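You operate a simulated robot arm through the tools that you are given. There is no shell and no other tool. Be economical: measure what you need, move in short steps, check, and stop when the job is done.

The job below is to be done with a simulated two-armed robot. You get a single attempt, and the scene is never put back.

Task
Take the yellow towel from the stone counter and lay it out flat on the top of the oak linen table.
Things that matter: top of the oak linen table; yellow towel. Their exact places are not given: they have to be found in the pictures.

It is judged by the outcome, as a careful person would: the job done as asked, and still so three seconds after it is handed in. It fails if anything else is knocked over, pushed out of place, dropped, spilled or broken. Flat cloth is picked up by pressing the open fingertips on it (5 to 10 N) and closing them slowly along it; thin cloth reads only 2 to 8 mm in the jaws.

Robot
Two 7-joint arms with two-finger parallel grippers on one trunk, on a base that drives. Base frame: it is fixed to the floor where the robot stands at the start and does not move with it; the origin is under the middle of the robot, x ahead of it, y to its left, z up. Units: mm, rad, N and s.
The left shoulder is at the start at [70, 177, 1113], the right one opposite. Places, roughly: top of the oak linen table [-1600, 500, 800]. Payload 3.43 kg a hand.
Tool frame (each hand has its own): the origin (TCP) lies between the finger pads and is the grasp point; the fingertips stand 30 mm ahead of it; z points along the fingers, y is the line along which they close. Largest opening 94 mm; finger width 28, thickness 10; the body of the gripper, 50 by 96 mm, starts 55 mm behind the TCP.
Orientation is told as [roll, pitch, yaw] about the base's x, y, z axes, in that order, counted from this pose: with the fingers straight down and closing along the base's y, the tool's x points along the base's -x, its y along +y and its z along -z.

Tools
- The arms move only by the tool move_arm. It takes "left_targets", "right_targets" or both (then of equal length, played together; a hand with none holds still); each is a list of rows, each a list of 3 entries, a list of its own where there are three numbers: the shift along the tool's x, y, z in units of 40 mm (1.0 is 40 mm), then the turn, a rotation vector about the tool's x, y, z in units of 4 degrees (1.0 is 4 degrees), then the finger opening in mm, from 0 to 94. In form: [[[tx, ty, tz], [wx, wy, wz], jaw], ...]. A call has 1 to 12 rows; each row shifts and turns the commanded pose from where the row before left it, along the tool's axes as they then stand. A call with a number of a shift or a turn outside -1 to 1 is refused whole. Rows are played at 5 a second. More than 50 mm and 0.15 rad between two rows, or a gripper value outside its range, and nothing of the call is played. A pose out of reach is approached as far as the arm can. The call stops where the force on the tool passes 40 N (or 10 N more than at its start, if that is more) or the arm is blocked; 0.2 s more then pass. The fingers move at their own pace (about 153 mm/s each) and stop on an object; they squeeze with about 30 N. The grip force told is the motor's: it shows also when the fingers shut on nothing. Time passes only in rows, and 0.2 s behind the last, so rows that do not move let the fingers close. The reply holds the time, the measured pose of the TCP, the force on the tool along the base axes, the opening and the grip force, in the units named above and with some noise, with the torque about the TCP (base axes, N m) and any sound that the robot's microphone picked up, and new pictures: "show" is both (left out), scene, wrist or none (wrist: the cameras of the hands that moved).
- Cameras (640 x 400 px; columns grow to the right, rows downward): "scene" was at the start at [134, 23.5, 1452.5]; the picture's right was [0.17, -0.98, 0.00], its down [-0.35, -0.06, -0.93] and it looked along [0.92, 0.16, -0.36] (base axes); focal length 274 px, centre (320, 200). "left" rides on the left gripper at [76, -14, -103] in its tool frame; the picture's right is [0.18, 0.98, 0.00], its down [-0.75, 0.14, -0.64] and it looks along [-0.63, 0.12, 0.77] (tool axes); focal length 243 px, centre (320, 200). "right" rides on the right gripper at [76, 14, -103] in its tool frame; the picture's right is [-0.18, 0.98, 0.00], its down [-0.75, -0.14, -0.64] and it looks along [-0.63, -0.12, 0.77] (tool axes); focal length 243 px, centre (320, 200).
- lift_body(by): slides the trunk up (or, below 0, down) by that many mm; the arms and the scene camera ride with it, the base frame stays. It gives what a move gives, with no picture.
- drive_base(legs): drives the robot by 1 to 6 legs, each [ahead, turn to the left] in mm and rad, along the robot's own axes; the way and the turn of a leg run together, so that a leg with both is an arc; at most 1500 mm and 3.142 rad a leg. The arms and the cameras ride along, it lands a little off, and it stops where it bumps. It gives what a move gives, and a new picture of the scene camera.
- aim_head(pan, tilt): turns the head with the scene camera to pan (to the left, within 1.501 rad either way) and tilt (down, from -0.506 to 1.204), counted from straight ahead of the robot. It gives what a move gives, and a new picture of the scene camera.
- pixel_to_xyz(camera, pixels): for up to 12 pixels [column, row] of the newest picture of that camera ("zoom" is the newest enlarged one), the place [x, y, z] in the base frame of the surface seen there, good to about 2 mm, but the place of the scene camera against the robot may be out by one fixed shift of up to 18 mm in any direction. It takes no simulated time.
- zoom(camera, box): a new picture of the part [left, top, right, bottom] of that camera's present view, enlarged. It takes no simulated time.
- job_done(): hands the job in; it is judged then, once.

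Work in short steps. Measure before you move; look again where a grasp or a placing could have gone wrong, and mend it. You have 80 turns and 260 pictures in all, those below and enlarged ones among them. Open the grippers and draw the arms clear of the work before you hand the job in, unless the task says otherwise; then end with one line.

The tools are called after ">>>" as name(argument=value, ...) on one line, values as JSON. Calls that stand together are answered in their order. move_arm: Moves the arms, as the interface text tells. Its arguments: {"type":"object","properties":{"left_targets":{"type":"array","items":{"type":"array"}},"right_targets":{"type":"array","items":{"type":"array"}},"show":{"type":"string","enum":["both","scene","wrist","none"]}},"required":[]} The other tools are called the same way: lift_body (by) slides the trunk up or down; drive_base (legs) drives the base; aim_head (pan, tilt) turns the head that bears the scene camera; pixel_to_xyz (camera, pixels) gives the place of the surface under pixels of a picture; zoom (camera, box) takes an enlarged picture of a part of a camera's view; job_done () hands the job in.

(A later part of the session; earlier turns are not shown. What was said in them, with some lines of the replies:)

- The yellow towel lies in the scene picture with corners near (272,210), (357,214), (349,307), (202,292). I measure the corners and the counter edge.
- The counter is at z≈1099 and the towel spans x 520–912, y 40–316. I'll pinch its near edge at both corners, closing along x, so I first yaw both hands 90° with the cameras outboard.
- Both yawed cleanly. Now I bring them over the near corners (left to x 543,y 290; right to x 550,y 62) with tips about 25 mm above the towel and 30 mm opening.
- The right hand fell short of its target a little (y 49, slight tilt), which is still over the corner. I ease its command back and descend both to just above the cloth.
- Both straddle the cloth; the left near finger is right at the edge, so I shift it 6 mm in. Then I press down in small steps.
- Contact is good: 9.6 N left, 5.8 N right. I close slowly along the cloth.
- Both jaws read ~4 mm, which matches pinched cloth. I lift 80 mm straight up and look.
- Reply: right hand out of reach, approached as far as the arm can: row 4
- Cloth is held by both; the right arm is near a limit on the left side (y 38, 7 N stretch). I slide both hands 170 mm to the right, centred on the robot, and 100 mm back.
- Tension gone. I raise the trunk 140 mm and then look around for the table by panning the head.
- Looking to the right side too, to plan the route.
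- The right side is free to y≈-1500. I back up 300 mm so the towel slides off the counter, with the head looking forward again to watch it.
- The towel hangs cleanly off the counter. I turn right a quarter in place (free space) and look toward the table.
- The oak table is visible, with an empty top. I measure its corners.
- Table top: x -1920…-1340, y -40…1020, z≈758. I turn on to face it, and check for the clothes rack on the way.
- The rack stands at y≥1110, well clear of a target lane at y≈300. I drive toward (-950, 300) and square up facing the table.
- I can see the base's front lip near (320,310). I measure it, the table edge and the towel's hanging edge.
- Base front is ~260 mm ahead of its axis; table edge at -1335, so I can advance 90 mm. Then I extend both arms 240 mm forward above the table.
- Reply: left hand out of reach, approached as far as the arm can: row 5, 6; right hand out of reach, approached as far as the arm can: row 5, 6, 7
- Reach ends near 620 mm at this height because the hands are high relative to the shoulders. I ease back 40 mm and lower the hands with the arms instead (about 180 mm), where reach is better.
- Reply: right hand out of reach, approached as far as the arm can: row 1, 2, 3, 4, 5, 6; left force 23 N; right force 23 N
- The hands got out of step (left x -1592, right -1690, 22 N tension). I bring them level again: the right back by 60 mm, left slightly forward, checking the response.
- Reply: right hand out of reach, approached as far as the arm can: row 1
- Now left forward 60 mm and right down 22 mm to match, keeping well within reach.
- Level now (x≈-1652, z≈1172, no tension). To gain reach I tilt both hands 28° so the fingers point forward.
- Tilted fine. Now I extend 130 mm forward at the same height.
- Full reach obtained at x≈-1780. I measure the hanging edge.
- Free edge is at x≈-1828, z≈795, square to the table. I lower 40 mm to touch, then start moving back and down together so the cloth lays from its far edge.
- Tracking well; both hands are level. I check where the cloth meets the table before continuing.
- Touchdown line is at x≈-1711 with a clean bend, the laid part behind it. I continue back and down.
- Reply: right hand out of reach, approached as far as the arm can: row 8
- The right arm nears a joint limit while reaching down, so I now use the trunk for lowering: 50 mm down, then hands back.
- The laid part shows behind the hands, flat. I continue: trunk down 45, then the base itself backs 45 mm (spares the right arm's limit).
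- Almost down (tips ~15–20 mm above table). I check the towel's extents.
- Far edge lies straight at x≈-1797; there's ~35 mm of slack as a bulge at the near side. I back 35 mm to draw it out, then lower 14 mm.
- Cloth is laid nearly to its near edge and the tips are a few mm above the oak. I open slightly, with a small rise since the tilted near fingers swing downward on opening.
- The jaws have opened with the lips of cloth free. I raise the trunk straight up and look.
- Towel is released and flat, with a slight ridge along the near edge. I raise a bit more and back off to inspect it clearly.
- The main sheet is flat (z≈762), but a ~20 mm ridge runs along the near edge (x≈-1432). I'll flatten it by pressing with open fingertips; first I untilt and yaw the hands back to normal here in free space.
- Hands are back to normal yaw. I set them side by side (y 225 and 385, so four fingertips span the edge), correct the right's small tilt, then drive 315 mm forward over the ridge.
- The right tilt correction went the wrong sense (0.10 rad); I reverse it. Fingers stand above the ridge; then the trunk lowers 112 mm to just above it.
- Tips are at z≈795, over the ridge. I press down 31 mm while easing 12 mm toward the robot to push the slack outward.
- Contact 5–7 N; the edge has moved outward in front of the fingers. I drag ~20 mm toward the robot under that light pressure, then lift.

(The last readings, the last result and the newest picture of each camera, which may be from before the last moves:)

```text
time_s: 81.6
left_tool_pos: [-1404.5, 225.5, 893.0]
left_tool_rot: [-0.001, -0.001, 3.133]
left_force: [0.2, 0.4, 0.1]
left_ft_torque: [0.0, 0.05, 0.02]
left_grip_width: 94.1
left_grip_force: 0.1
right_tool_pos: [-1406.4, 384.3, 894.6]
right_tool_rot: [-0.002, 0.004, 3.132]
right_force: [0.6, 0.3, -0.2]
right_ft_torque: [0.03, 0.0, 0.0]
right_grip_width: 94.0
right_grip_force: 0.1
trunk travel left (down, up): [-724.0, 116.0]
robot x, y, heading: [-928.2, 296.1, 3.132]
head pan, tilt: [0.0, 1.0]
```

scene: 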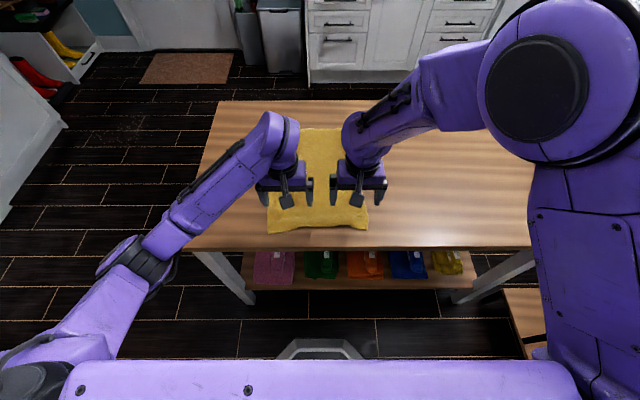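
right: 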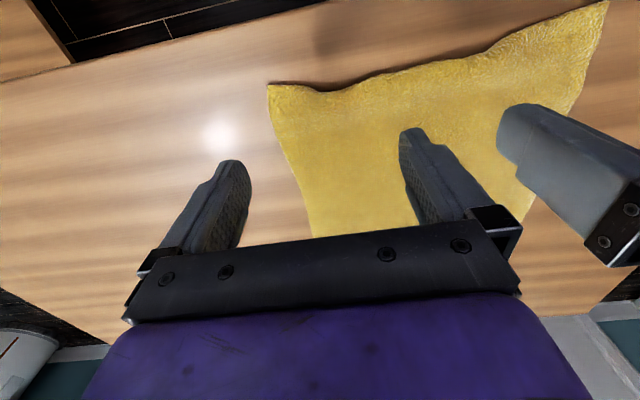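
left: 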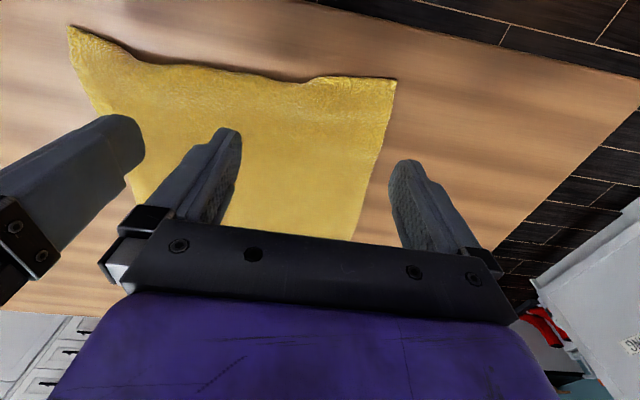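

Looks improved. I raise the trunk and back off again to inspect properly.

>>> lift_body(by=60)

>>> drive_base(legs=[[-280, 0]])

>>> aim_head(pan=0, tilt=0.75)

>>> zoom(camera="scene", box=[260, 155, 380, 250])

```text
time_s: 82.6
left_tool_pos: [-1406.0, 224.1, 953.4]
left_tool_rot: [0.0, -0.001, 3.135]
left_force: [0.0, -0.6, -0.5]
left_ft_torque: [-0.04, -0.01, -0.01]
left_grip_width: 93.8
left_grip_force: 0.0
right_tool_pos: [-1407.6, 385.6, 953.6]
right_tool_rot: [0.001, 0.007, 3.134]
right_force: [0.4, -0.2, -0.1]
right_ft_torque: [-0.02, 0.03, 0.04]
right_grip_width: 93.9
right_grip_force: 0.0
trunk travel left (down, up): [-784.0, 56.0]
robot x, y, heading: [-929.6, 304.1, 3.135]
head pan, tilt: [0.0, 1.0]
```

```text
time_s: 84.6
left_tool_pos: [-1126.7, 221.6, 952.3]
left_tool_rot: [-0.001, 0.001, 3.133]
left_force: [0.3, 0.0, -0.3]
left_ft_torque: [-0.04, 0.01, -0.01]
left_grip_width: 94.1
left_grip_force: 0.0
right_tool_pos: [-1128.1, 383.2, 952.9]
right_tool_rot: [-0.002, 0.007, 3.134]
right_force: [0.8, -0.5, 0.0]
right_ft_torque: [0.01, 0.01, 0.0]
right_grip_width: 94.0
right_grip_force: 0.1
trunk travel left (down, up): [-784.0, 56.0]
robot x, y, heading: [-652.0, 294.3, 3.133]
head pan, tilt: [0.0, 1.0]
```

scene: 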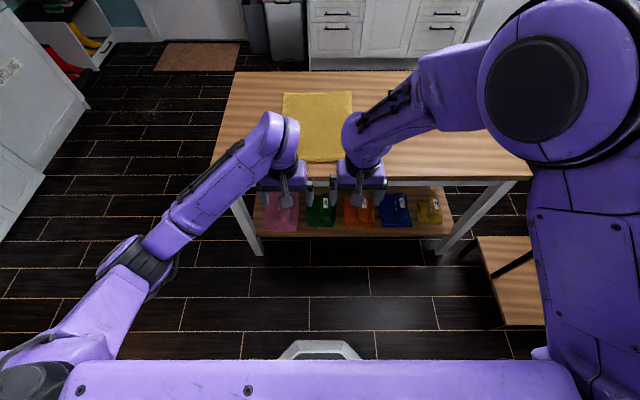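

```text
time_s: 85.3
left_tool_pos: [-1125.3, 223.1, 952.6]
left_tool_rot: [0.001, -0.003, 3.134]
left_force: [-0.2, 0.0, 0.0]
left_ft_torque: [-0.02, 0.03, 0.0]
left_grip_width: 94.0
left_grip_force: 0.1
right_tool_pos: [-1126.4, 382.6, 954.4]
right_tool_rot: [-0.001, 0.003, 3.133]
right_force: [-0.8, -0.7, -0.1]
right_ft_torque: [0.02, 0.03, 0.04]
right_grip_width: 94.0
right_grip_force: 0.0
trunk travel left (down, up): [-784.0, 56.0]
robot x, y, heading: [-649.2, 294.0, 3.131]
head pan, tilt: [0.0, 0.75]
```

scene: 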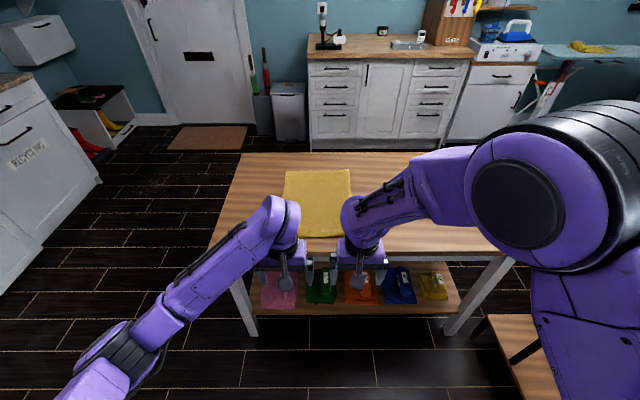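

```text
4.21 times, centred on (320, 202) of scene
```

zoom: 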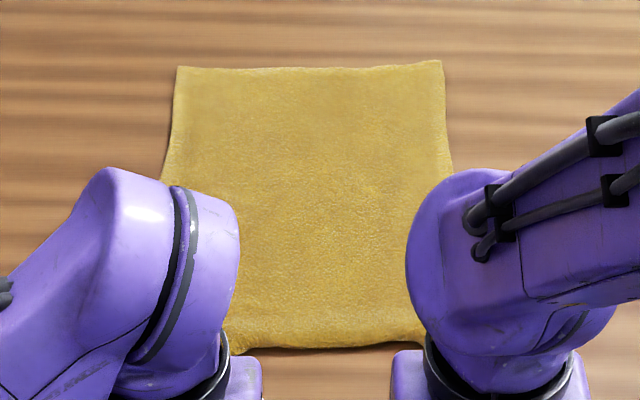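

The ridge looks gone in the middle. I spread the hands outward to see the whole near edge.

>>> move_arm(left_targets=[[[0, 1, 0], [0, 0, 0], 94], [[0, 1, 0], [0, 0, 0], 94], [[0, 1, 0], [0, 0, 0], 94]], right_targets=[[[0, -1, 0], [0, 0, 0], 94], [[0, -1, 0], [0, 0, 0], 94], [[0, -1, 0], [0, 0, 0], 94]], show="scene")

>>> zoom(camera="scene", box=[260, 155, 380, 250])

>>> pixel_to_xyz(camera="zoom", pixels=[[180, 70], [440, 64], [170, 340], [460, 340], [320, 345], [320, 335], [320, 325], [320, 310], [320, 290], [220, 335], [400, 335], [250, 320]])

```text
time_s: 86.1
left_tool_pos: [-1126.9, 102.5, 952.9]
left_tool_rot: [0.001, -0.001, 3.134]
left_force: [-0.7, 0.1, 0.2]
left_ft_torque: [0.03, 0.01, 0.0]
left_grip_width: 93.9
left_grip_force: 0.0
right_tool_pos: [-1125.9, 501.4, 954.0]
right_tool_rot: [0.001, 0.005, 3.136]
right_force: [-0.1, 0.3, -0.3]
right_ft_torque: [-0.01, -0.02, 0.01]
right_grip_width: 94.1
right_grip_force: 0.1
trunk travel left (down, up): [-784.0, 56.0]
robot x, y, heading: [-652.5, 295.7, 3.136]
head pan, tilt: [0.0, 0.75]
```

scene: 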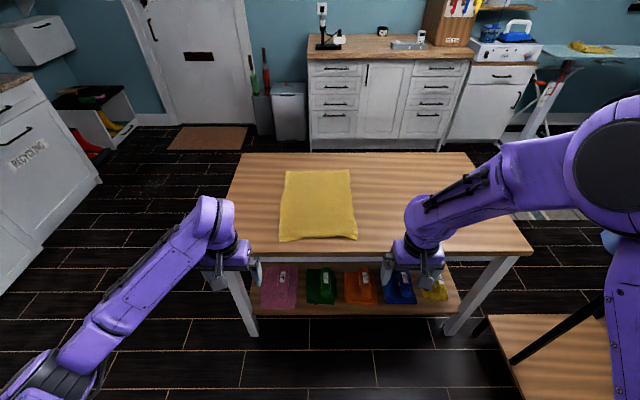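

```text
4.21 times, centred on (320, 202) of scene
```

zoom: 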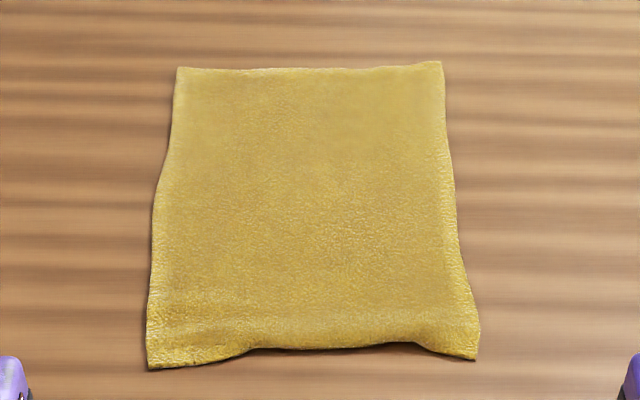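

```text
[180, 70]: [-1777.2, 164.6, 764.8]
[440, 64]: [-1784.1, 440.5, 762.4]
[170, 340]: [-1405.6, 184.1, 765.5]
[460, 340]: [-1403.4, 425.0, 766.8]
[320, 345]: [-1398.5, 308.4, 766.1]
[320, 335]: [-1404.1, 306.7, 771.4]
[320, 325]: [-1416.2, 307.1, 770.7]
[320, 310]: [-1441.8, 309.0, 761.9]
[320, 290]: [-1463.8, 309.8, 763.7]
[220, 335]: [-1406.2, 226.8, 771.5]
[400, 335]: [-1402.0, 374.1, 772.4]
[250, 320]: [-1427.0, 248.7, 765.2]
```

The towel now spans about 390 × 270 mm. Its surface is 4–14 mm above the oak everywhere, it sits wholly on the table top, and nothing else was disturbed. Both grippers are open and clear, so I hand it in.

>>> job_done()

```text
The job is handed in.
```

The yellow towel is laid out flat on top of the oak linen table, apart from a slight rise of about 10 mm along its near edge; both grippers are open and clear of it, and the job is handed in.
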